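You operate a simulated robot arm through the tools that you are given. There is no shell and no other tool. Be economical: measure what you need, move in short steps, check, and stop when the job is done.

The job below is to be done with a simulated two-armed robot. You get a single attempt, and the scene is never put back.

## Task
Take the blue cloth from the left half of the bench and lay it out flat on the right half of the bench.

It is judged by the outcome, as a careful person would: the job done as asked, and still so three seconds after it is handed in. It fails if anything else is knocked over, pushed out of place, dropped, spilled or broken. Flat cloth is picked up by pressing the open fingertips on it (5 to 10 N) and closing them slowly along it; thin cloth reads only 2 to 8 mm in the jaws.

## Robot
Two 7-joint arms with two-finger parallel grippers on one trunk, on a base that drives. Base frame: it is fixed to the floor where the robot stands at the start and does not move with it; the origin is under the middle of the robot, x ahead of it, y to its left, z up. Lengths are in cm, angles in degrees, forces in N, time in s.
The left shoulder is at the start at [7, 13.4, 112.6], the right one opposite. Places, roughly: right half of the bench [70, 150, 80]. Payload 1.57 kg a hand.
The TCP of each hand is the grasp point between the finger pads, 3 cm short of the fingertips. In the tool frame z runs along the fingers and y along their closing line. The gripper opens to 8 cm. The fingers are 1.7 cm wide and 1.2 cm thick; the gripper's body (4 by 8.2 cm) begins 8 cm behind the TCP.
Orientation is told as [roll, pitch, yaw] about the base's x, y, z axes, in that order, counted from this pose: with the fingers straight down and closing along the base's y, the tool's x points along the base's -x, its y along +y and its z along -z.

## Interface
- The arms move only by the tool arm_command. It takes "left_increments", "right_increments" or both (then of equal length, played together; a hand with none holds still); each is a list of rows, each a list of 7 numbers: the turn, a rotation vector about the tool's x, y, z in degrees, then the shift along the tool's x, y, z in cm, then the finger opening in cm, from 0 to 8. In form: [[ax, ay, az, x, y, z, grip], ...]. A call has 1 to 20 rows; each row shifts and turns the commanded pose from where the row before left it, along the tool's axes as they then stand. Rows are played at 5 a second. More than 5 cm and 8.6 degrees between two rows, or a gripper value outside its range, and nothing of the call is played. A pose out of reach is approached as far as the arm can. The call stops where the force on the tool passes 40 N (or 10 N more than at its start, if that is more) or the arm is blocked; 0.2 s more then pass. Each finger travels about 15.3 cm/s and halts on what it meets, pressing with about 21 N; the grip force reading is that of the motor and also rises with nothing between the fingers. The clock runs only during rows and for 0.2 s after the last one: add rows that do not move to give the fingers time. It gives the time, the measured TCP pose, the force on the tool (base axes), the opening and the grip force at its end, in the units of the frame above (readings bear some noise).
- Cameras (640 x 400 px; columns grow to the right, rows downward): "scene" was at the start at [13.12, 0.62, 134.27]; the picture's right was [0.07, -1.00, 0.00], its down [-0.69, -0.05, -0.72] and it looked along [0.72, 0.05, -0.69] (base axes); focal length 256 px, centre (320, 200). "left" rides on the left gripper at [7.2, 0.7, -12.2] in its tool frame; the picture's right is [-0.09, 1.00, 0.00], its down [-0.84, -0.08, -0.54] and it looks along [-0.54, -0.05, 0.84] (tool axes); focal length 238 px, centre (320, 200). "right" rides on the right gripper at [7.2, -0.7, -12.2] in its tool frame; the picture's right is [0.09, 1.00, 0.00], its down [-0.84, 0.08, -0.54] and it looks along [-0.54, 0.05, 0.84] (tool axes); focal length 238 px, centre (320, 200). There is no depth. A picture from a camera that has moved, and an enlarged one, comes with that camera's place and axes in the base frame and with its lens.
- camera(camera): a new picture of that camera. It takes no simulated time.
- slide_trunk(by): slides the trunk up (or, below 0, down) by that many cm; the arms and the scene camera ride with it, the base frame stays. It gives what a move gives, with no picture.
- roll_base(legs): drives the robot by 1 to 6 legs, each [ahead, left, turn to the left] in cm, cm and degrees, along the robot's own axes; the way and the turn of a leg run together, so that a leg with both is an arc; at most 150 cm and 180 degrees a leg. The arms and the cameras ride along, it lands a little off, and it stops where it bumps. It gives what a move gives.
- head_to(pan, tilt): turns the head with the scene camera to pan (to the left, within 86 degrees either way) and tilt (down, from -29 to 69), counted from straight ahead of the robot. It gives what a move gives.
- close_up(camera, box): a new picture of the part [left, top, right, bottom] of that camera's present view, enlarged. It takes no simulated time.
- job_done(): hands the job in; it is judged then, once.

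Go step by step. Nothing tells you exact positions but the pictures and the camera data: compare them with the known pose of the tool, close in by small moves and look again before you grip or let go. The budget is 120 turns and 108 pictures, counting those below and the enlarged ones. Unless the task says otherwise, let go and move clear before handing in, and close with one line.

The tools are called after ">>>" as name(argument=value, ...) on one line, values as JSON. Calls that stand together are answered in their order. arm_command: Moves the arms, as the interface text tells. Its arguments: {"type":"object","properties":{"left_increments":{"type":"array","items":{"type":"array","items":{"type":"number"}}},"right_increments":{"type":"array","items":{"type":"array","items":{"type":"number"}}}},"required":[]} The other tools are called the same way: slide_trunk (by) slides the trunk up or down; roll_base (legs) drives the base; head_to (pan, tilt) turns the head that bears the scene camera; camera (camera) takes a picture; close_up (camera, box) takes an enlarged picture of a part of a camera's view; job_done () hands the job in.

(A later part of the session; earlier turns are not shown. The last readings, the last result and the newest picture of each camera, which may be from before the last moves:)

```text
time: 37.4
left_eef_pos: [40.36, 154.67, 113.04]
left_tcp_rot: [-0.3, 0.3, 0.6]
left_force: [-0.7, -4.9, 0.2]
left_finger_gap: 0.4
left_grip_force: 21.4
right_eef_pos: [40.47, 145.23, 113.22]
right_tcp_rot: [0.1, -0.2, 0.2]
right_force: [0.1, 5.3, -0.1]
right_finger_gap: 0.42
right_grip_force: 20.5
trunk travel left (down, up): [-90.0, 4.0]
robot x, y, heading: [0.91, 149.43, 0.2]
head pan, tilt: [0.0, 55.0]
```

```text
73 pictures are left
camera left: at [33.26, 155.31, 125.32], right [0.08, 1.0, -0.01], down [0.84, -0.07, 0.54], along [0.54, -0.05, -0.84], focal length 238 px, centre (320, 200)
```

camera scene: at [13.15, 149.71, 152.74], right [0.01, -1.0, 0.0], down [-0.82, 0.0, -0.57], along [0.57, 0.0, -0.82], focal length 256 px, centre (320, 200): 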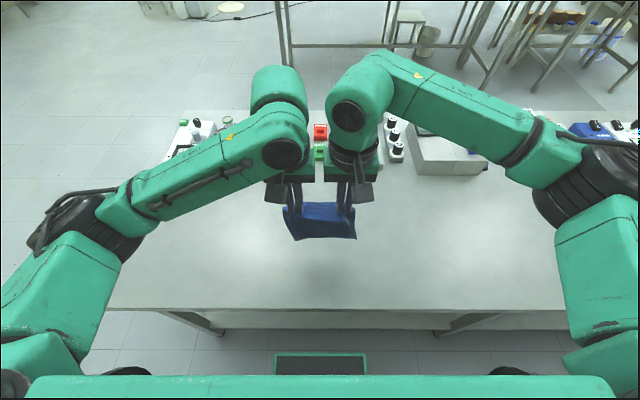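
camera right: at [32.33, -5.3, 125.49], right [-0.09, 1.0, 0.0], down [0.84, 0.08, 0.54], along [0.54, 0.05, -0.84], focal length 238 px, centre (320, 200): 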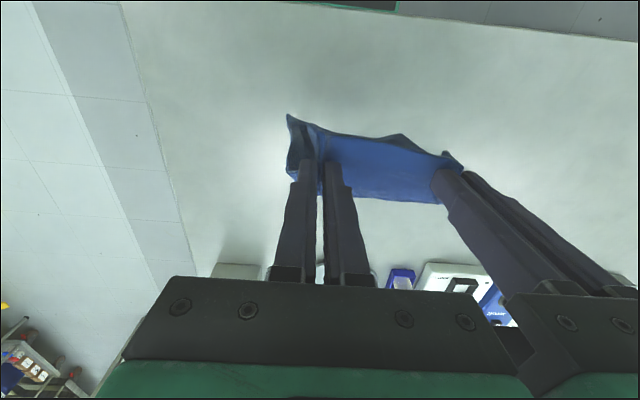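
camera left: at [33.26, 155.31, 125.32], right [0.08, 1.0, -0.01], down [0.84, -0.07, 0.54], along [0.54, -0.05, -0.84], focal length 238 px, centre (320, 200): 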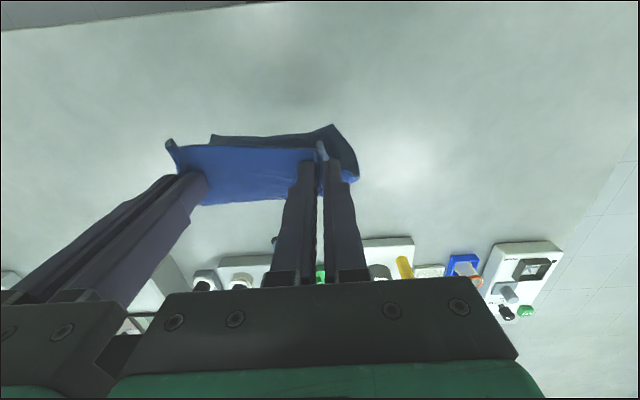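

I'm at the middle of the right half, and the bench there is free up to about x 80. I move the hands forward to x of about 56, ready to lay the cloth down toward me.

>>> arm_command(left_increments=[[0, 0, 0, -1, 0, 0, 0], [0, 0, 0, -2, 0, 0, 0], [0, 0, 0, -2, 0, 0, 0], [0, 0, 0, -2, 0, 0, 0], [0, 0, 0, -2, 0, 0, 0], [0, 0, 0, -2, 0, 0, 0], [0, 0, 0, -2, 0, 0, 0], [0, 0, 0, -2, 0, 0, 0], [0, 0, 0, -1, 0, 0, 0], [0, 0, 0, 0, 0, 0, 0], [0, 0, 0, 0, 0, 0, 0]], right_increments=[[0, 0, 0, -1, 0, 0, 0], [0, 0, 0, -2, 0, 0, 0], [0, 0, 0, -2, 0, 0, 0], [0, 0, 0, -2, 0, 0, 0], [0, 0, 0, -2, 0, 0, 0], [0, 0, 0, -2, 0, 0, 0], [0, 0, 0, -2, 0, 0, 0], [0, 0, 0, -2, 0, 0, 0], [0, 0, 0, -1, 0, 0, 0], [0, 0, 0, 0, 0, 0, 0], [0, 0, 0, 0, 0, 0, 0]])

>>> camera(camera="scene")

>>> camera(camera="left")

```text
time: 39.8
left_eef_pos: [56.22, 154.9, 113.12]
left_tcp_rot: [-0.3, 0.2, 0.5]
left_force: [-0.1, -5.8, -0.1]
left_finger_gap: 0.39
left_grip_force: 21.3
right_eef_pos: [56.52, 145.33, 113.33]
right_tcp_rot: [-0.1, -0.2, 0.3]
right_force: [0.7, 6.3, 0.0]
right_finger_gap: 0.41
right_grip_force: 21.3
trunk travel left (down, up): [-90.0, 4.0]
robot x, y, heading: [0.9, 149.52, 0.3]
head pan, tilt: [0.0, 55.0]
```

```text
72 pictures are left
camera scene: at [13.16, 149.83, 152.74], right [0.01, -1.0, 0.0], down [-0.82, 0.0, -0.57], along [0.57, 0.0, -0.82], focal length 256 px, centre (320, 200)
```

scene: 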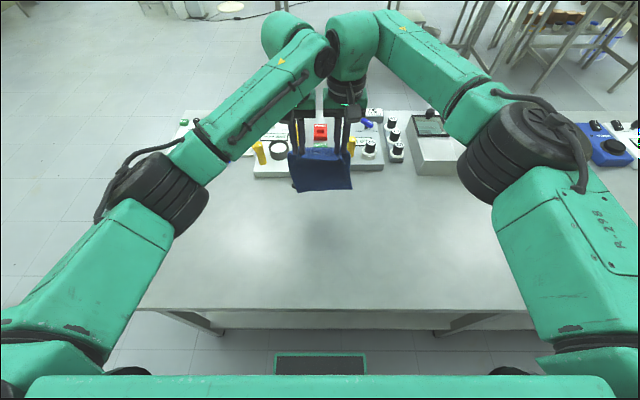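

```text
71 pictures are left
camera left: at [49.1, 155.57, 125.37], right [0.08, 1.0, -0.01], down [0.84, -0.07, 0.54], along [0.54, -0.05, -0.84], focal length 238 px, centre (320, 200)
```

left: 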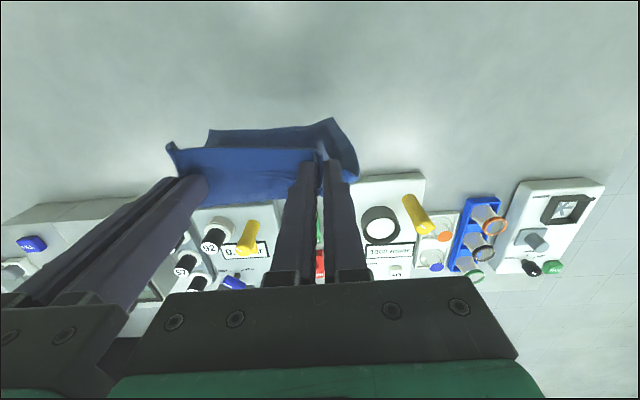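

>>> close_up(camera="scene", box=[256, 100, 384, 210])

>>> close_up(camera="left", box=[120, 90, 400, 265])

```text
3.64 times, centred on (320, 155) of scene
camera zoom: at [13.16, 149.83, 152.74], right [0.01, -1.0, 0.0], down [-0.82, 0.0, -0.57], along [0.57, 0.0, -0.82], focal length 933 px, centre (320, 364)
```

zoom: 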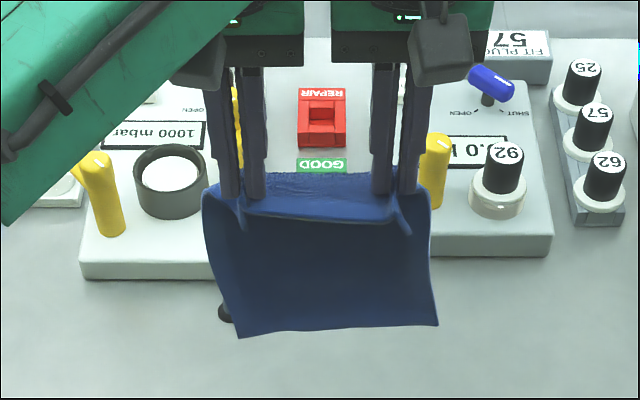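

```text
2.29 times, centred on (260, 178) of left
camera zoom: at [49.1, 155.57, 125.37], right [0.08, 1.0, -0.01], down [0.84, -0.07, 0.54], along [0.54, -0.05, -0.84], focal length 545 px, centre (457, 251)
```

zoom: 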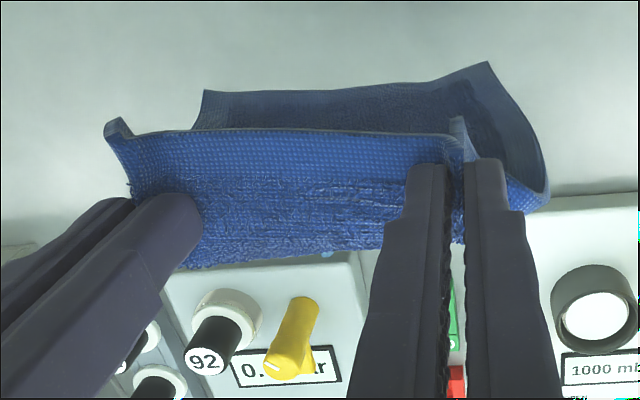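

The cloth hangs with its near edge flat at the fingers and its free edge at about x 57.6, z 93.5. I lower the trunk until the free edge just touches the bench.

>>> slide_trunk(by=-8.5)

>>> camera(camera="scene")

>>> close_up(camera="left", box=[120, 90, 400, 265])

```text
time: 41.0
left_eef_pos: [56.33, 154.82, 104.66]
left_tcp_rot: [-0.3, 0.2, 0.6]
left_force: [-0.5, -6.6, 0.5]
left_finger_gap: 0.39
left_grip_force: 20.7
right_eef_pos: [56.49, 145.42, 104.81]
right_tcp_rot: [-0.1, -0.3, 0.3]
right_force: [0.3, 6.9, 0.4]
right_finger_gap: 0.36
right_grip_force: 20.8
trunk travel left (down, up): [-81.5, 12.5]
robot x, y, heading: [0.71, 150.01, 0.3]
head pan, tilt: [0.0, 55.0]
```

```text
68 pictures are left
camera scene: at [13.15, 149.84, 144.24], right [0.01, -1.0, 0.0], down [-0.82, 0.0, -0.57], along [0.57, 0.0, -0.82], focal length 256 px, centre (320, 200)
```

scene: 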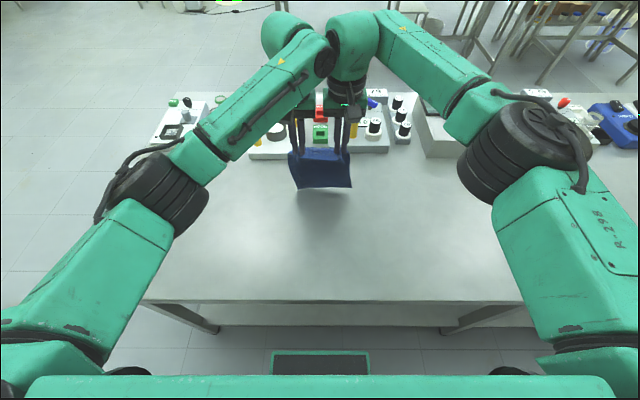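

```text
2.29 times, centred on (260, 178) of left
camera zoom: at [49.09, 155.59, 116.87], right [0.08, 1.0, -0.01], down [0.84, -0.07, 0.54], along [0.54, -0.05, -0.84], focal length 545 px, centre (457, 251)
```

zoom: 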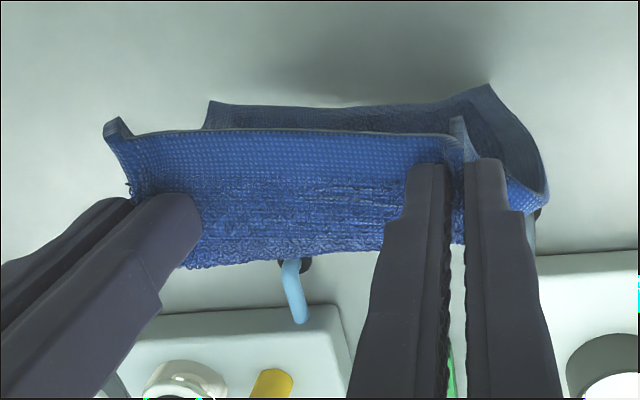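

>>> close_up(camera="scene", box=[240, 100, 400, 220])

>>> camera(camera="right")

>>> camera(camera="left")

```text
3.33 times, centred on (320, 160) of scene
camera zoom: at [13.15, 149.84, 144.24], right [0.01, -1.0, 0.0], down [-0.82, 0.0, -0.57], along [0.57, 0.0, -0.82], focal length 855 px, centre (320, 333)
```

zoom: 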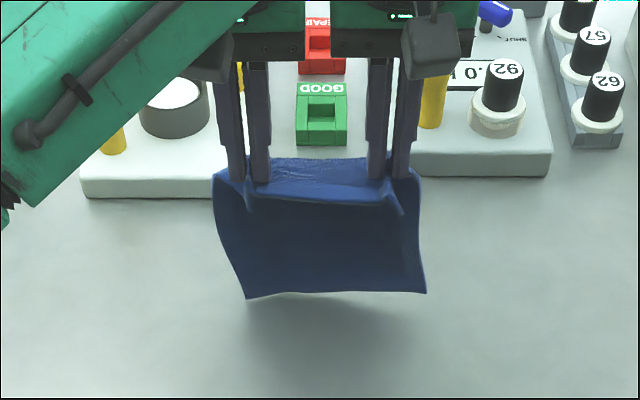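

```text
65 pictures are left
camera right: at [49.37, 144.71, 117.04], right [-0.1, 1.0, 0.0], down [0.83, 0.08, 0.54], along [0.54, 0.05, -0.84], focal length 238 px, centre (320, 200)
```

right: 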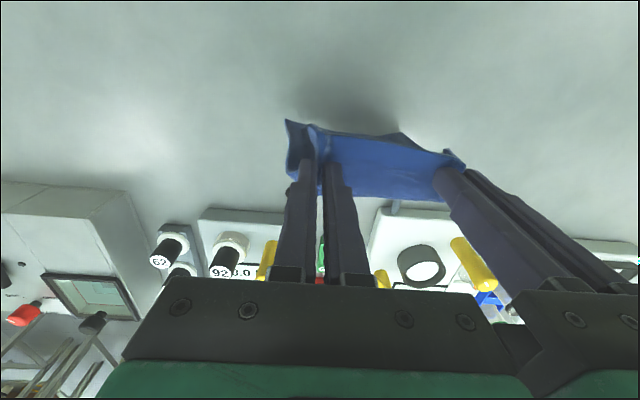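

```text
64 pictures are left
camera left: at [49.09, 155.59, 116.87], right [0.08, 1.0, -0.01], down [0.84, -0.07, 0.54], along [0.54, -0.05, -0.84], focal length 238 px, centre (320, 200)
```

left: 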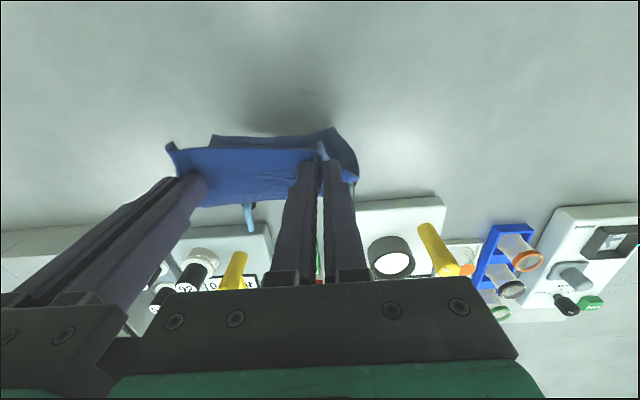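

The free edge is a centimetre or so above the bench; objects at the back start near x 70, clear of it. I lower the last bit and begin pulling back toward me.

>>> arm_command(left_increments=[[0, 0, 0, 0, 0, 0.7, 0], [0, 0, 0, 0.5, 0, 0.7, 0], [0, 0, 0, 1, 0, 0.3, 0], [0, 0, 0, 1, 0, 0.3, 0], [0, 0, 0, 1, 0, 0.3, 0], [0, 0, 0, 1, 0, 0.3, 0], [0, 0, 0, 1, 0, 0.4, 0], [0, 0, 0, 1, 0, 0.4, 0], [0, 0, 0, 0, 0, 0, 0]], right_increments=[[0, 0, 0, 0, 0, 0.7, 0], [0, 0, 0, 0.5, 0, 0.7, 0], [0, 0, 0, 1, 0, 0.3, 0], [0, 0, 0, 1, 0, 0.3, 0], [0, 0, 0, 1, 0, 0.3, 0], [0, 0, 0, 1, 0, 0.3, 0], [0, 0, 0, 1, 0, 0.4, 0], [0, 0, 0, 1, 0, 0.4, 0], [0, 0, 0, 0, 0, 0, 0]])

>>> close_up(camera="scene", box=[240, 100, 400, 220])

>>> camera(camera="left")

```text
time: 43.0
left_eef_pos: [49.73, 154.83, 101.09]
left_tcp_rot: [-0.4, 0.4, 0.6]
left_force: [-0.9, -5.8, -0.9]
left_finger_gap: 0.38
left_grip_force: 20.4
right_eef_pos: [50.14, 145.25, 101.29]
right_tcp_rot: [-0.1, -0.3, 0.2]
right_force: [-0.5, 5.6, -0.2]
right_finger_gap: 0.42
right_grip_force: 20.9
trunk travel left (down, up): [-81.5, 12.5]
robot x, y, heading: [1.12, 149.62, 0.2]
head pan, tilt: [0.0, 55.0]
```

```text
3.33 times, centred on (320, 160) of scene
camera zoom: at [13.17, 149.84, 144.24], right [0.01, -1.0, 0.0], down [-0.82, 0.0, -0.57], along [0.57, 0.0, -0.82], focal length 855 px, centre (320, 333)
```

zoom: 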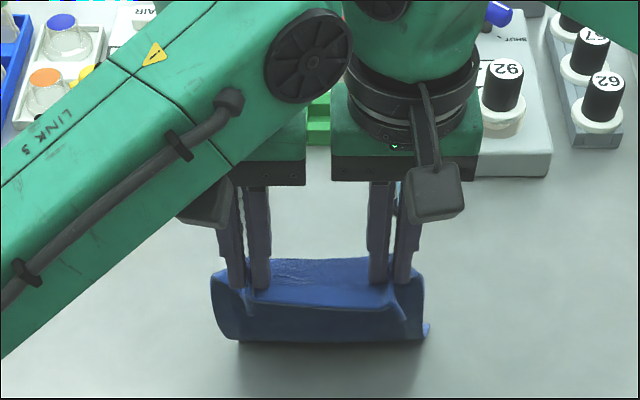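

```text
62 pictures are left
camera left: at [42.59, 155.5, 113.36], right [0.08, 1.0, -0.01], down [0.84, -0.07, 0.54], along [0.54, -0.05, -0.84], focal length 238 px, centre (320, 200)
```

left: 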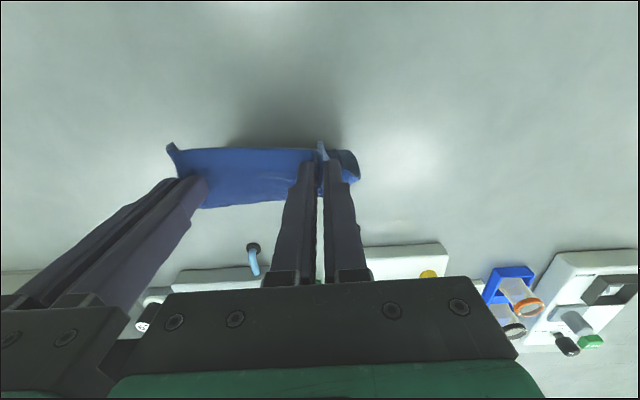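

>>> arm_command(left_increments=[[0, 0, 0, 1, 0, 0, 0], [0, 0, 0, 1, 0, 0, 0], [0, 0, 0, 1, 0, 0.2, 0], [0, 0, 0, 1, 0, 0.3, 0], [0, 0, 0, 0, 0, 0, 0]], right_increments=[[0, 0, 0, 1, 0, 0, 0], [0, 0, 0, 1, 0, 0, 0], [0, 0, 0, 1, 0, 0.2, 0], [0, 0, 0, 1, 0, 0.3, 0], [0, 0, 0, 0, 0, 0, 0]])

>>> close_up(camera="scene", box=[240, 120, 400, 240])

>>> camera(camera="right")

```text
time: 44.2
left_eef_pos: [45.61, 154.56, 100.93]
left_tcp_rot: [-0.3, 0.4, 0.6]
left_force: [-0.2, -5.4, -0.2]
left_finger_gap: 0.37
left_grip_force: 21.4
right_eef_pos: [46.19, 145.07, 100.83]
right_tcp_rot: [0.0, -0.3, 0.2]
right_force: [0.3, 5.3, -0.4]
right_finger_gap: 0.41
right_grip_force: 21.0
trunk travel left (down, up): [-81.5, 12.5]
robot x, y, heading: [1.32, 149.8, 0.2]
head pan, tilt: [0.0, 55.0]
```

```text
3.33 times, centred on (320, 180) of scene
camera zoom: at [13.18, 149.84, 144.24], right [0.01, -1.0, 0.0], down [-0.82, 0.0, -0.57], along [0.57, 0.0, -0.82], focal length 855 px, centre (320, 267)
```

zoom: 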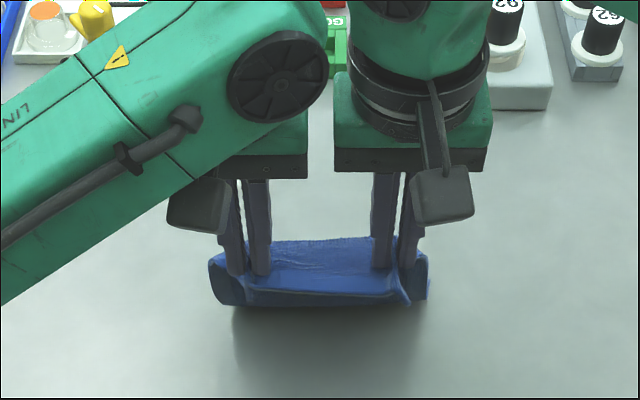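

```text
60 pictures are left
camera right: at [39.03, 144.48, 113.09], right [-0.1, 1.0, 0.0], down [0.84, 0.08, 0.54], along [0.54, 0.05, -0.84], focal length 238 px, centre (320, 200)
```

right: 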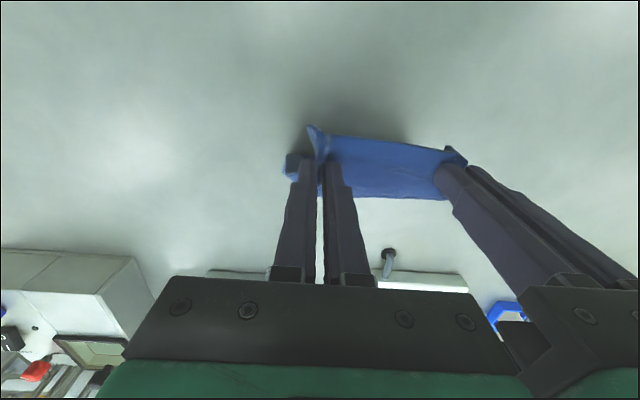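

The free edge slides back with the hands, which would leave the cloth close to the front edge of the bench. I'll lift, move forward again to x of about 60, and repeat from further away.

>>> arm_command(left_increments=[[0, 0, 0, 0, 0, -2, 0], [0, 0, 0, 0, 0, -2, 0], [0, 0, 0, -1, 0, -2, 0], [0, 0, 0, -2, 0, -1, 0], [0, 0, 0, -2, 0, 0, 0], [0, 0, 0, -2, 0, 0, 0], [0, 0, 0, -2, 0, 0, 0], [0, 0, 0, -2, 0, 0, 0], [0, 0, 0, -2, 0, 0, 0], [0, 0, 0, -1, 0, 0, 0], [0, 0, 0, 0, 0, 0, 0], [0, 0, 0, 0, 0, 0, 0], [0, 0, 0, 0, 0, 0, 0]], right_increments=[[0, 0, 0, 0, 0, -2, 0], [0, 0, 0, 0, 0, -2, 0], [0, 0, 0, -1, 0, -2, 0], [0, 0, 0, -2, 0, -1, 0], [0, 0, 0, -2, 0, 0, 0], [0, 0, 0, -2, 0, 0, 0], [0, 0, 0, -2, 0, 0, 0], [0, 0, 0, -2, 0, 0, 0], [0, 0, 0, -2, 0, 0, 0], [0, 0, 0, -1, 0, 0, 0], [0, 0, 0, 0, 0, 0, 0], [0, 0, 0, 0, 0, 0, 0], [0, 0, 0, 0, 0, 0, 0]])

>>> close_up(camera="scene", box=[240, 100, 400, 220])

>>> camera(camera="left")

```text
time: 47.0
left_eef_pos: [59.75, 154.9, 107.81]
left_tcp_rot: [-0.4, 0.2, 0.4]
left_force: [-2.0, -10.6, 0.1]
left_finger_gap: 0.42
left_grip_force: 21.5
right_eef_pos: [58.85, 145.25, 107.96]
right_tcp_rot: [0.0, -0.2, 0.2]
right_force: [1.3, 11.1, -0.5]
right_finger_gap: 0.38
right_grip_force: 21.8
right hand out of reach, approached as far as the arm can: row 10
trunk travel left (down, up): [-81.5, 12.5]
robot x, y, heading: [1.1, 149.48, 0.1]
head pan, tilt: [0.0, 55.0]
```

```text
3.33 times, centred on (320, 160) of scene
camera zoom: at [13.16, 149.81, 144.24], right [0.01, -1.0, 0.0], down [-0.82, 0.0, -0.57], along [0.57, 0.0, -0.82], focal length 855 px, centre (320, 333)
```

zoom: 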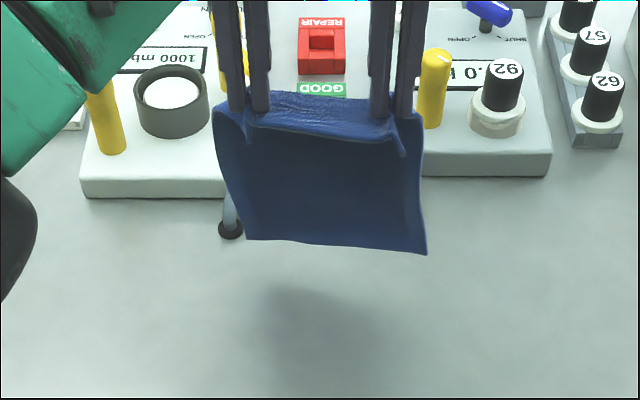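

```text
58 pictures are left
camera left: at [52.64, 155.58, 119.99], right [0.08, 1.0, -0.01], down [0.84, -0.07, 0.54], along [0.54, -0.05, -0.84], focal length 238 px, centre (320, 200)
```

left: 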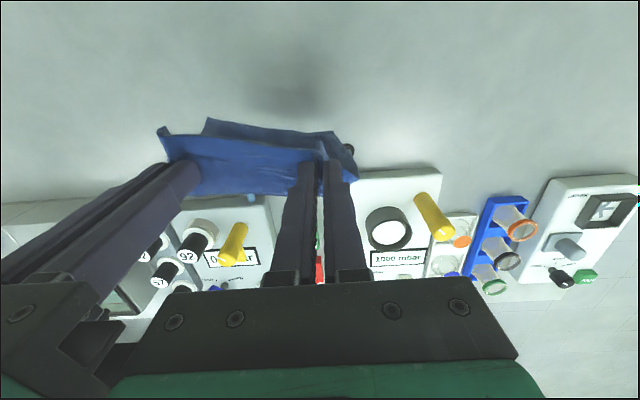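

Bottom edge is about x 61; a small hose foot stands at about (65, 158), just clear. I ease back 1 cm, lower the free edge to touch, and pull back while lowering more quickly this time.

>>> arm_command(left_increments=[[0, 0, 0, 0.6, 0, 0, 0], [0, 0, 0, 0.5, 0, 1, 0], [0, 0, 0, 0.2, 0, 1, 0], [0, 0, 0, 0, 0, 1, 0], [0, 0, 0, 0, 0, 1, 0], [0, 0, 0, 0, 0, 0.5, 0], [0, 0, 0, 0, 0, 0, 0], [0, 0, 0, 0, 0, 0, 0]], right_increments=[[0, 0, 0, 0.6, 0, 0, 0], [0, 0, 0, 0.5, 0, 1, 0], [0, 0, 0, 0.2, 0, 1, 0], [0, 0, 0, 0, 0, 1, 0], [0, 0, 0, 0, 0, 1, 0], [0, 0, 0, 0, 0, 0.5, 0], [0, 0, 0, 0, 0, 0, 0], [0, 0, 0, 0, 0, 0, 0]])

>>> close_up(camera="scene", box=[240, 100, 400, 220])

>>> camera(camera="left")

```text
time: 48.8
left_eef_pos: [58.12, 154.9, 103.23]
left_tcp_rot: [-0.3, 0.2, 0.5]
left_force: [-0.7, -7.2, -0.2]
left_finger_gap: 0.42
left_grip_force: 21.1
right_eef_pos: [57.67, 145.46, 103.48]
right_tcp_rot: [-0.1, -0.2, 0.1]
right_force: [0.5, 8.5, -0.9]
right_finger_gap: 0.4
right_grip_force: 20.7
trunk travel left (down, up): [-81.5, 12.5]
robot x, y, heading: [1.14, 149.69, 0.3]
head pan, tilt: [0.0, 55.0]
```

```text
3.33 times, centred on (320, 160) of scene
camera zoom: at [13.17, 149.84, 144.24], right [0.01, -1.0, 0.0], down [-0.82, 0.0, -0.57], along [0.57, 0.0, -0.82], focal length 855 px, centre (320, 333)
```

zoom: 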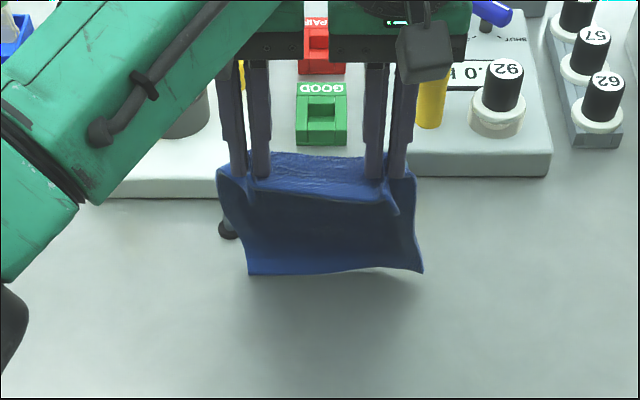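

```text
56 pictures are left
camera left: at [51.11, 155.7, 115.44], right [0.08, 1.0, -0.01], down [0.84, -0.07, 0.54], along [0.54, -0.05, -0.84], focal length 238 px, centre (320, 200)
```

left: 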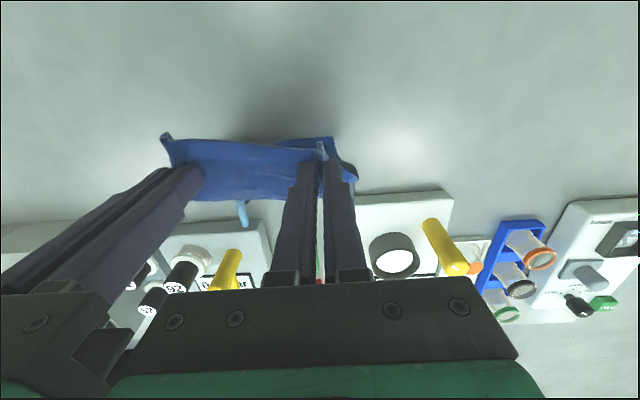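

The free edge has begun to bend under toward me, so I lift slightly to free it, then pull back steadily with a gentle descent so that the edge trails ahead.

>>> arm_command(left_increments=[[0, 0, 0, 0, 0, -1.2, 0], [0, 0, 0, 0, 0, -1.2, 0], [0, 0, 0, 0, 0, 0, 0], [0, 0, 0, 0, 0, 0, 0], [0, 0, 0, 1, 0, 0.5, 0], [0, 0, 0, 1.2, 0, 0.5, 0], [0, 0, 0, 1.2, 0, 0.6, 0], [0, 0, 0, 1.2, 0, 0.6, 0], [0, 0, 0, 1.2, 0, 0.6, 0], [0, 0, 0, 1.2, 0, 0.6, 0], [0, 0, 0, 1.2, 0, 0.6, 0]], right_increments=[[0, 0, 0, 0, 0, -1.2, 0], [0, 0, 0, 0, 0, -1.2, 0], [0, 0, 0, 0, 0, 0, 0], [0, 0, 0, 0, 0, 0, 0], [0, 0, 0, 1, 0, 0.5, 0], [0, 0, 0, 1.2, 0, 0.5, 0], [0, 0, 0, 1.2, 0, 0.6, 0], [0, 0, 0, 1.2, 0, 0.6, 0], [0, 0, 0, 1.2, 0, 0.6, 0], [0, 0, 0, 1.2, 0, 0.6, 0], [0, 0, 0, 1.2, 0, 0.6, 0]])

>>> close_up(camera="scene", box=[240, 110, 400, 230])

>>> camera(camera="left")

```text
time: 51.2
left_eef_pos: [50.0, 154.94, 101.73]
left_tcp_rot: [-0.4, 0.2, 0.5]
left_force: [-2.1, -13.9, 1.5]
left_finger_gap: 0.4
left_grip_force: 20.8
right_eef_pos: [49.34, 145.04, 102.05]
right_tcp_rot: [0.1, -0.2, 0.2]
right_force: [1.9, 13.1, -1.0]
right_finger_gap: 0.42
right_grip_force: 20.9
trunk travel left (down, up): [-81.5, 12.5]
robot x, y, heading: [0.59, 149.6, 0.4]
head pan, tilt: [0.0, 55.0]
```

```text
3.33 times, centred on (320, 170) of scene
camera zoom: at [13.08, 149.85, 144.25], right [0.01, -1.0, 0.0], down [-0.82, 0.0, -0.57], along [0.57, 0.0, -0.82], focal length 855 px, centre (320, 300)
```

zoom: 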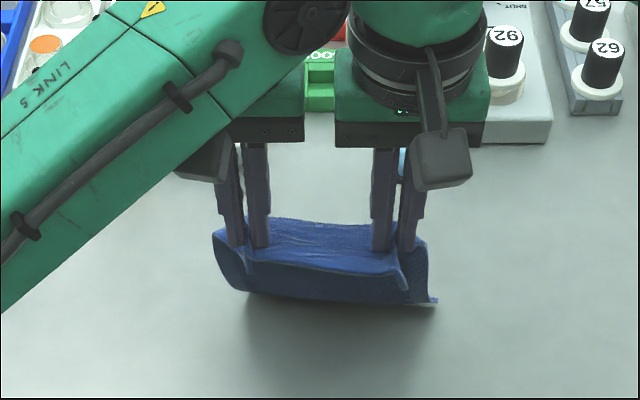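

```text
54 pictures are left
camera left: at [42.89, 155.58, 113.83], right [0.08, 1.0, -0.01], down [0.84, -0.07, 0.54], along [0.54, -0.05, -0.84], focal length 238 px, centre (320, 200)
```

left: 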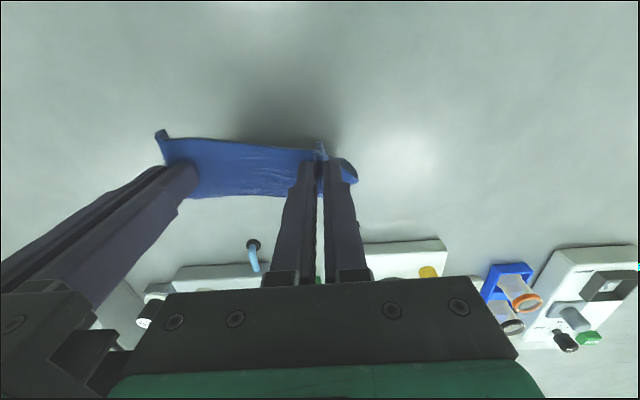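

The edge is trailing but the cloth still hangs almost vertically because it leaves the fingers level. I'll tilt both hands (tips toward me) so it leaves them sloping forward and down.

>>> arm_command(left_increments=[[0, 7, 0, 0.3, -0.1, -0.5, 0], [0, 7, 0, 0.3, -0.1, -0.5, 0], [0, 7, 0, 0.3, 0, 0, 0], [0, 7, 0, 0.3, 0, 0, 0], [0, 7, 0, 0.3, 0, 0, 0], [0, 0, 0, 0, 0, 0, 0], [0, 0, 0, 0, 0, 0, 0]], right_increments=[[0, 7, 0, 0.2, 0.1, -0.5, 0], [0, 7, 0, 0.2, 0.1, -0.5, 0], [0, 7, 0, 0.2, 0, 0, 0], [0, 7, 0, 0.2, 0, 0, 0], [0, 7, 0, 0.2, 0, 0, 0], [0, 0, 0, 0, 0, 0, 0], [0, 0, 0, 0, 0, 0, 0]])

>>> camera(camera="scene")

>>> camera(camera="left")

```text
time: 52.8
left_eef_pos: [48.9, 154.64, 103.01]
left_tcp_rot: [-0.4, 31.7, 0.4]
left_force: [-0.2, -0.4, 0.1]
left_finger_gap: 0.38
left_grip_force: 20.9
left hand out of reach, approached as far as the arm can: row 5
right_eef_pos: [47.96, 145.66, 102.19]
right_tcp_rot: [-0.1, 33.2, 0.2]
right_force: [0.6, 0.7, 0.3]
right_finger_gap: 0.38
right_grip_force: 20.9
right hand out of reach, approached as far as the arm can: row 5
trunk travel left (down, up): [-81.5, 12.5]
robot x, y, heading: [0.78, 150.03, 0.3]
head pan, tilt: [0.0, 55.0]
```

```text
53 pictures are left
camera scene: at [13.2, 149.84, 144.24], right [0.01, -1.0, 0.0], down [-0.82, 0.0, -0.57], along [0.57, 0.0, -0.82], focal length 256 px, centre (320, 200)
```

scene: 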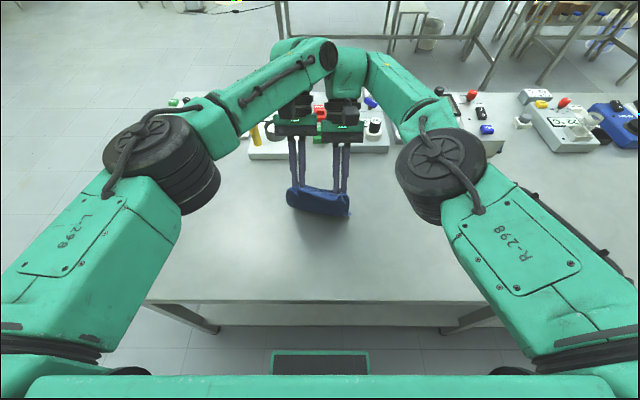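

```text
52 pictures are left
camera left: at [49.3, 155.39, 117.11], right [0.07, 1.0, -0.05], down [1.0, -0.07, 0.02], along [0.02, -0.06, -1.0], focal length 238 px, centre (320, 200)
```

left: 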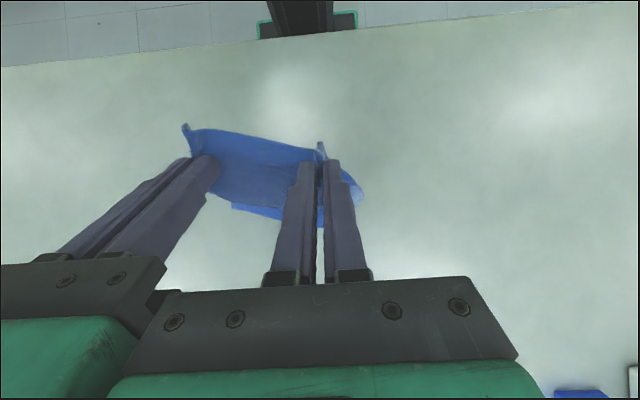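

With the tilt the free edge now lies ahead of the fingers. I level the hands with one another and go on pulling back and down.

>>> arm_command(left_increments=[[0, 0, 0, 0.66, 0, 1.24, 0], [0, 0, 0, 0.66, 0, 1.24, 0], [0, 0, 0, 0.66, 0, 1.24, 0], [0, 0, 0, 0.66, 0, 1.24, 0], [0, 0, 0, 0, 0, 0, 0]], right_increments=[[0, 0, 0, 0.58, 0, 0.95, 0], [0, 0, 0, 0.58, 0, 0.95, 0], [0, 0, 0, 0.58, 0, 0.95, 0], [0, 0, 0, 0.58, 0, 0.95, 0], [0, 0, 0, 0, 0, 0, 0]])

>>> close_up(camera="scene", box=[240, 130, 400, 250])

>>> camera(camera="left")

```text
time: 54.0
left_eef_pos: [44.07, 154.63, 100.38]
left_tcp_rot: [-0.4, 31.7, 0.4]
left_force: [-0.1, -0.4, -0.4]
left_finger_gap: 0.38
left_grip_force: 21.6
right_eef_pos: [44.0, 145.8, 100.36]
right_tcp_rot: [-0.2, 35.0, 0.1]
right_force: [0.4, -0.9, 0.1]
right_finger_gap: 0.37
right_grip_force: 21.2
trunk travel left (down, up): [-81.5, 12.5]
robot x, y, heading: [0.85, 149.44, 0.4]
head pan, tilt: [0.0, 55.0]
```

```text
3.33 times, centred on (320, 190) of scene
camera zoom: at [13.18, 149.84, 144.24], right [0.01, -1.0, 0.0], down [-0.82, 0.0, -0.57], along [0.57, 0.0, -0.82], focal length 855 px, centre (320, 233)
```

zoom: 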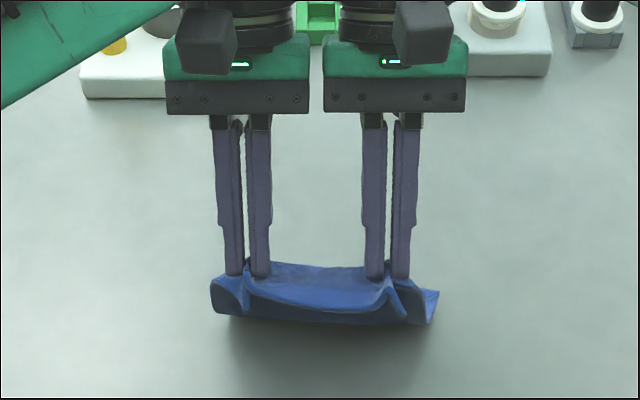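

```text
50 pictures are left
camera left: at [44.38, 155.36, 114.48], right [0.07, 1.0, -0.05], down [1.0, -0.07, 0.02], along [0.02, -0.06, -1.0], focal length 238 px, centre (320, 200)
```

left: 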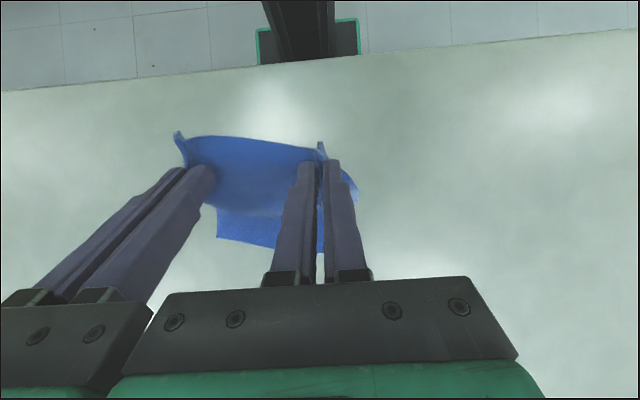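

The lean is now right, but it would end close to the front edge. I lift a little, creep the base forward 5 cm and the hands 3 cm, then set it down in the same manner.

>>> slide_trunk(by=4)

>>> roll_base(legs=[[5, 0, 0]])

>>> arm_command(left_increments=[[0, 0, 0, -0.85, 0, -0.53, 0], [0, 0, 0, -0.85, 0, -0.53, 0], [0, 0, 0, -0.85, 0, -0.53, 0], [0, 0, 0, 0, 0, 0, 0], [0, 0, 0, 0, 0, 0, 0]], right_increments=[[0, 0, 0, -0.85, 0, -0.53, 0], [0, 0, 0, -0.85, 0, -0.53, 0], [0, 0, 0, -0.85, 0, -0.53, 0], [0, 0, 0, 0, 0, 0, 0], [0, 0, 0, 0, 0, 0, 0]])

>>> camera(camera="scene")

>>> camera(camera="left")

```text
time: 54.8
left_eef_pos: [44.12, 154.62, 104.39]
left_tcp_rot: [-0.4, 31.7, 0.4]
left_force: [-0.1, 0.3, -0.1]
left_finger_gap: 0.37
left_grip_force: 21.3
right_eef_pos: [43.88, 145.73, 104.46]
right_tcp_rot: [-0.1, 34.9, 0.1]
right_force: [0.6, -0.1, -0.2]
right_finger_gap: 0.37
right_grip_force: 21.0
trunk travel left (down, up): [-85.5, 8.5]
robot x, y, heading: [1.01, 150.12, 0.2]
head pan, tilt: [0.0, 55.0]
```

```text
time: 55.7
left_eef_pos: [48.21, 154.43, 104.61]
left_tcp_rot: [-0.4, 31.3, 0.3]
left_force: [-0.6, -0.2, -0.8]
left_finger_gap: 0.35
left_grip_force: 20.7
right_eef_pos: [48.19, 145.68, 104.81]
right_tcp_rot: [-0.1, 34.4, 0.1]
right_force: [0.2, 0.4, 0.3]
right_finger_gap: 0.37
right_grip_force: 20.9
trunk travel left (down, up): [-85.5, 8.5]
robot x, y, heading: [5.57, 149.45, 0.2]
head pan, tilt: [0.0, 55.0]
```

```text
time: 56.9
left_eef_pos: [51.91, 154.44, 104.34]
left_tcp_rot: [-0.4, 31.6, 0.3]
left_force: [-1.2, -0.6, -0.2]
left_finger_gap: 0.38
left_grip_force: 20.6
right_eef_pos: [51.53, 145.62, 104.32]
right_tcp_rot: [-0.1, 34.7, 0.0]
right_force: [-0.9, -0.6, -1.2]
right_finger_gap: 0.38
right_grip_force: 20.7
trunk travel left (down, up): [-85.5, 8.5]
robot x, y, heading: [6.37, 149.71, 0.3]
head pan, tilt: [0.0, 55.0]
```

```text
49 pictures are left
camera scene: at [17.89, 149.84, 148.25], right [0.0, -1.0, 0.0], down [-0.82, 0.0, -0.57], along [0.57, 0.0, -0.82], focal length 256 px, centre (320, 200)
```

scene: 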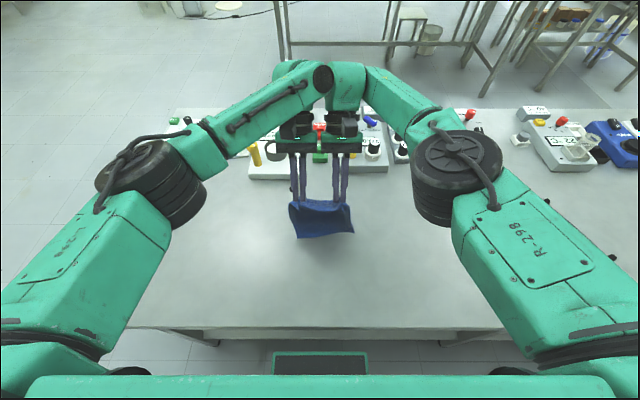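

```text
48 pictures are left
camera left: at [52.11, 155.25, 118.49], right [0.07, 1.0, -0.05], down [1.0, -0.07, 0.02], along [0.02, -0.06, -1.0], focal length 238 px, centre (320, 200)
```

left: 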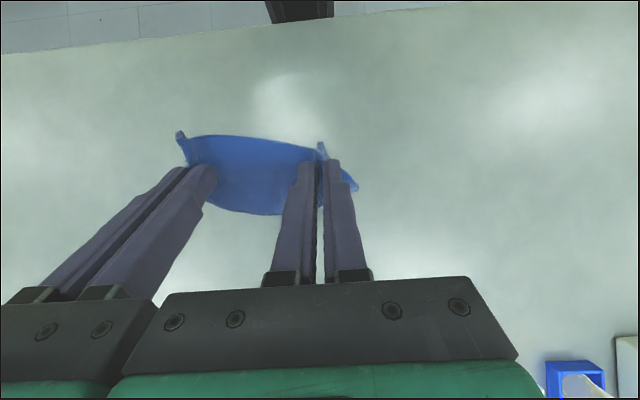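

The free edge swung back under the hands. I'll raise, shift 3 cm to the right (away from the hose foot), level the hands and go far forward, then pull back and tilt from there.

>>> slide_trunk(by=5)

>>> roll_base(legs=[[0, -3.5, 0]])

>>> arm_command(left_increments=[[0, -7, 0, 0, 0, 0, 0], [0, -7, 0, 0, 0, 0, 0], [0, -7, 0, 0, 0, 0, 0], [0, -7, 0, 0, 0, 0, 0], [0, -3.6, 0, 0, 0, 0, 0], [0, 0, 0, -2, 0, 0, 0], [0, 0, 0, -2, 0, 0, 0], [0, 0, 0, -2, 0, 0, 0], [0, 0, 0, -2, 0, 0, 0], [0, 0, 0, -1.8, 0, 0, 0], [0, 0, 0, 0, 0, 0, 0], [0, 0, 0, 0, 0, 0, 0], [0, 0, 0, 0, 0, 0, 0]], right_increments=[[0, -7, 0, 0, 0, 0, 0], [0, -7, 0, 0, 0, 0, 0], [0, -7, 0, 0, 0, 0, 0], [0, -7, 0, 0, 0, 0, 0], [0, -6.6, 0, 0, 0, 0, 0], [0, 0, 0, -2, 0, 0, 0], [0, 0, 0, -2, 0, 0, 0], [0, 0, 0, -2, 0, 0, 0], [0, 0, 0, -2, 0, 0, 0], [0, 0, 0, -2, 0, 0, 0], [0, 0, 0, 0, 0, 0, 0], [0, 0, 0, 0, 0, 0, 0], [0, 0, 0, 0, 0, 0, 0]])

>>> camera(camera="scene")

>>> camera(camera="left")

```text
time: 57.8
left_eef_pos: [51.94, 154.41, 109.28]
left_tcp_rot: [-0.4, 31.7, 0.4]
left_force: [0.4, -0.4, 0.3]
left_finger_gap: 0.36
left_grip_force: 20.9
right_eef_pos: [51.78, 145.8, 109.3]
right_tcp_rot: [-0.1, 34.9, 0.1]
right_force: [0.3, 0.5, -0.5]
right_finger_gap: 0.38
right_grip_force: 21.2
trunk travel left (down, up): [-90.5, 3.5]
robot x, y, heading: [5.71, 149.74, 0.4]
head pan, tilt: [0.0, 55.0]
```

```text
time: 58.7
left_eef_pos: [51.9, 151.66, 109.27]
left_tcp_rot: [-0.7, 31.7, 0.1]
left_force: [0.7, 1.8, 0.6]
left_finger_gap: 0.4
left_grip_force: 21.1
right_eef_pos: [51.68, 142.99, 109.37]
right_tcp_rot: [-0.6, 34.9, -0.2]
right_force: [0.9, 0.8, 0.3]
right_finger_gap: 0.39
right_grip_force: 21.3
trunk travel left (down, up): [-90.5, 3.5]
robot x, y, heading: [6.04, 146.17, 0.2]
head pan, tilt: [0.0, 55.0]
```

```text
time: 61.5
left_eef_pos: [61.79, 151.05, 109.34]
left_tcp_rot: [-0.3, 0.1, 0.5]
left_force: [0.8, -0.1, -1.1]
left_finger_gap: 0.37
left_grip_force: 20.8
right_eef_pos: [61.69, 142.4, 109.32]
right_tcp_rot: [0.0, 0.3, 0.2]
right_force: [0.4, 0.0, -0.3]
right_finger_gap: 0.38
right_grip_force: 21.5
trunk travel left (down, up): [-90.5, 3.5]
robot x, y, heading: [6.04, 146.4, 0.1]
head pan, tilt: [0.0, 55.0]
```

```text
47 pictures are left
camera scene: at [18.1, 146.42, 153.23], right [0.0, -1.0, 0.0], down [-0.82, 0.0, -0.57], along [0.57, 0.0, -0.82], focal length 256 px, centre (320, 200)
```

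scene: 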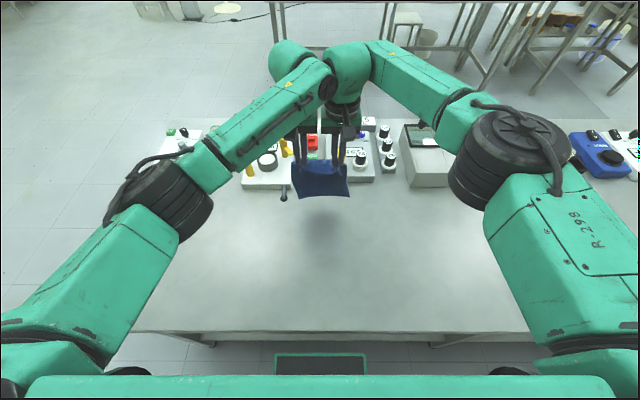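

```text
46 pictures are left
camera left: at [54.63, 151.79, 121.6], right [0.08, 1.0, -0.01], down [0.84, -0.07, 0.54], along [0.54, -0.05, -0.84], focal length 238 px, centre (320, 200)
```

left: 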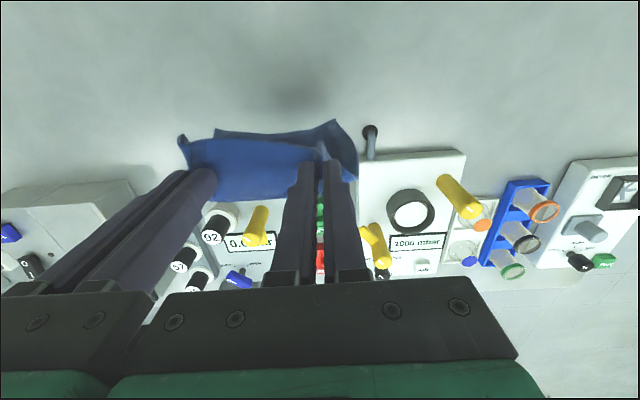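

Now about x 62 with the free edge hanging near x 63. I lower it to the bench while pulling back and tilting the hands.

>>> arm_command(left_increments=[[0, 0, 0, 0.4, 0, 0.9, 0], [0, 0, 0, 0.4, 0, 0.9, 0], [0, 0, 0, 0.4, 0, 0.9, 0], [0, 0, 0, 0.4, 0, 0.9, 0], [0, 0, 0, 0.4, 0, 0.9, 0], [0, 0, 0, 1.2, 0, 0.4, 0], [0, 0, 0, 1.2, 0, 0.4, 0], [0, 0, 0, 1.2, 0, 0.4, 0], [0, 0, 0, 1.2, 0, 0.4, 0], [0, 7, 0, 0.79, 0, 0.25, 0], [0, 7, 0, 0.75, 0, 0.34, 0], [0, 7, 0, 0.7, 0, 0.43, 0], [0, 7, 0, 0.65, 0, 0.51, 0], [0, 7, 0, 0.58, 0, 0.59, 0], [0, 0, 0, 0, 0, 0, 0]], right_increments=[[0, 0, 0, 0.4, 0, 0.9, 0], [0, 0, 0, 0.4, 0, 0.9, 0], [0, 0, 0, 0.4, 0, 0.9, 0], [0, 0, 0, 0.4, 0, 0.9, 0], [0, 0, 0, 0.4, 0, 0.9, 0], [0, 0, 0, 1.2, 0, 0.4, 0], [0, 0, 0, 1.2, 0, 0.4, 0], [0, 0, 0, 1.2, 0, 0.4, 0], [0, 0, 0, 1.2, 0, 0.4, 0], [0, 7, 0, 0.79, 0, 0.25, 0], [0, 7, 0, 0.75, 0, 0.34, 0], [0, 7, 0, 0.7, 0, 0.43, 0], [0, 7, 0, 0.65, 0, 0.51, 0], [0, 7, 0, 0.58, 0, 0.59, 0], [0, 0, 0, 0, 0, 0, 0]])

>>> close_up(camera="scene", box=[240, 120, 400, 240])

>>> camera(camera="left")

```text
time: 64.7
left_eef_pos: [51.14, 151.41, 102.04]
left_tcp_rot: [-0.2, 35.2, 1.1]
left_force: [-1.0, -1.3, 1.0]
left_finger_gap: 0.42
left_grip_force: 21.1
right_eef_pos: [51.44, 142.01, 102.08]
right_tcp_rot: [0.0, 31.8, 0.0]
right_force: [-0.1, 1.9, 0.3]
right_finger_gap: 0.41
right_grip_force: 20.9
right hand out of reach, approached as far as the arm can: row 14
trunk travel left (down, up): [-90.5, 3.5]
robot x, y, heading: [5.67, 145.74, 0.1]
head pan, tilt: [0.0, 55.0]
```

```text
3.33 times, centred on (320, 180) of scene
camera zoom: at [17.97, 146.37, 153.25], right [0.0, -1.0, 0.0], down [-0.82, 0.0, -0.57], along [0.57, 0.0, -0.82], focal length 855 px, centre (320, 267)
```

zoom: 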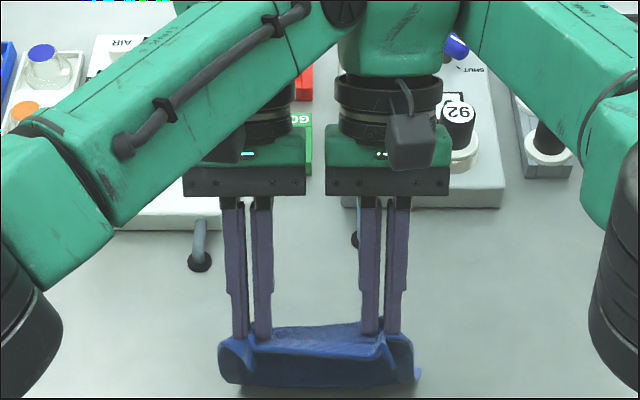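

```text
44 pictures are left
camera left: at [52.26, 152.14, 116.1], right [0.05, 1.0, -0.06], down [1.0, -0.06, -0.04], along [-0.04, -0.05, -1.0], focal length 238 px, centre (320, 200)
```

left: 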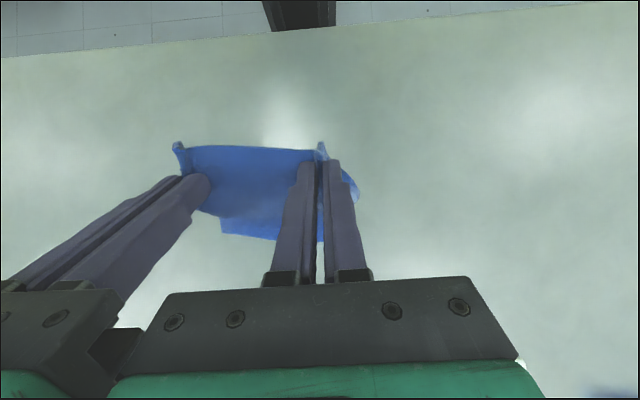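

The free edge is on the bench at about x 55.5, ahead of the fingers, and the lean is right. I continue pulling back and down.

>>> arm_command(left_increments=[[0, 0, 0, 0.56, 0, 0.97, 0], [0, 0, 0, 0.56, 0, 0.97, 0], [0, 0, 0, 0.56, 0, 0.97, 0], [0, 0, 0, 0.56, 0, 0.97, 0], [0, 0, 0, 0.28, 0, 1.39, 0], [0, 0, 0, 0.28, 0, 1.39, 0], [0, 0, 0, 0.28, 0, 1.39, 0], [0, 0, 0, 0, 0, 0, 0]], right_increments=[[0, 0, 0, 0.56, 0, 0.97, 0], [0, 0, 0, 0.56, 0, 0.97, 0], [0, 0, 0, 0.56, 0, 0.97, 0], [0, 0, 0, 0.56, 0, 0.97, 0], [0, 0, 0, 0.28, 0, 1.39, 0], [0, 0, 0, 0.28, 0, 1.39, 0], [0, 0, 0, 0.28, 0, 1.39, 0], [0, 0, 0, 0, 0, 0, 0]])

>>> close_up(camera="scene", box=[240, 140, 400, 260])

>>> camera(camera="left")

```text
time: 66.5
left_eef_pos: [43.88, 150.91, 97.15]
left_tcp_rot: [-0.4, 35.0, 0.2]
left_force: [0.7, 0.6, 0.2]
left_finger_gap: 0.37
left_grip_force: 21.2
right_eef_pos: [44.32, 142.36, 96.99]
right_tcp_rot: [-0.1, 31.8, 0.1]
right_force: [1.1, 0.2, -0.2]
right_finger_gap: 0.37
right_grip_force: 21.2
trunk travel left (down, up): [-90.5, 3.5]
robot x, y, heading: [5.88, 146.63, 0.3]
head pan, tilt: [0.0, 55.0]
```

```text
3.33 times, centred on (320, 200) of scene
camera zoom: at [18.03, 146.39, 153.24], right [0.0, -1.0, 0.0], down [-0.82, 0.0, -0.57], along [0.57, 0.0, -0.82], focal length 855 px, centre (320, 200)
```

zoom: 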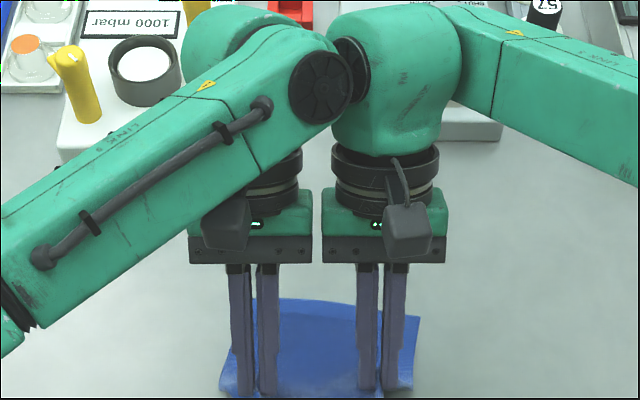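

```text
42 pictures are left
camera left: at [44.95, 151.76, 111.18], right [0.07, 1.0, -0.06], down [1.0, -0.07, -0.04], along [-0.04, -0.06, -1.0], focal length 238 px, centre (320, 200)
```

left: 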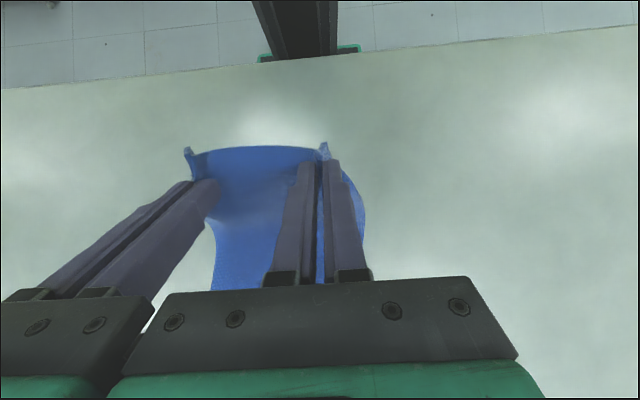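

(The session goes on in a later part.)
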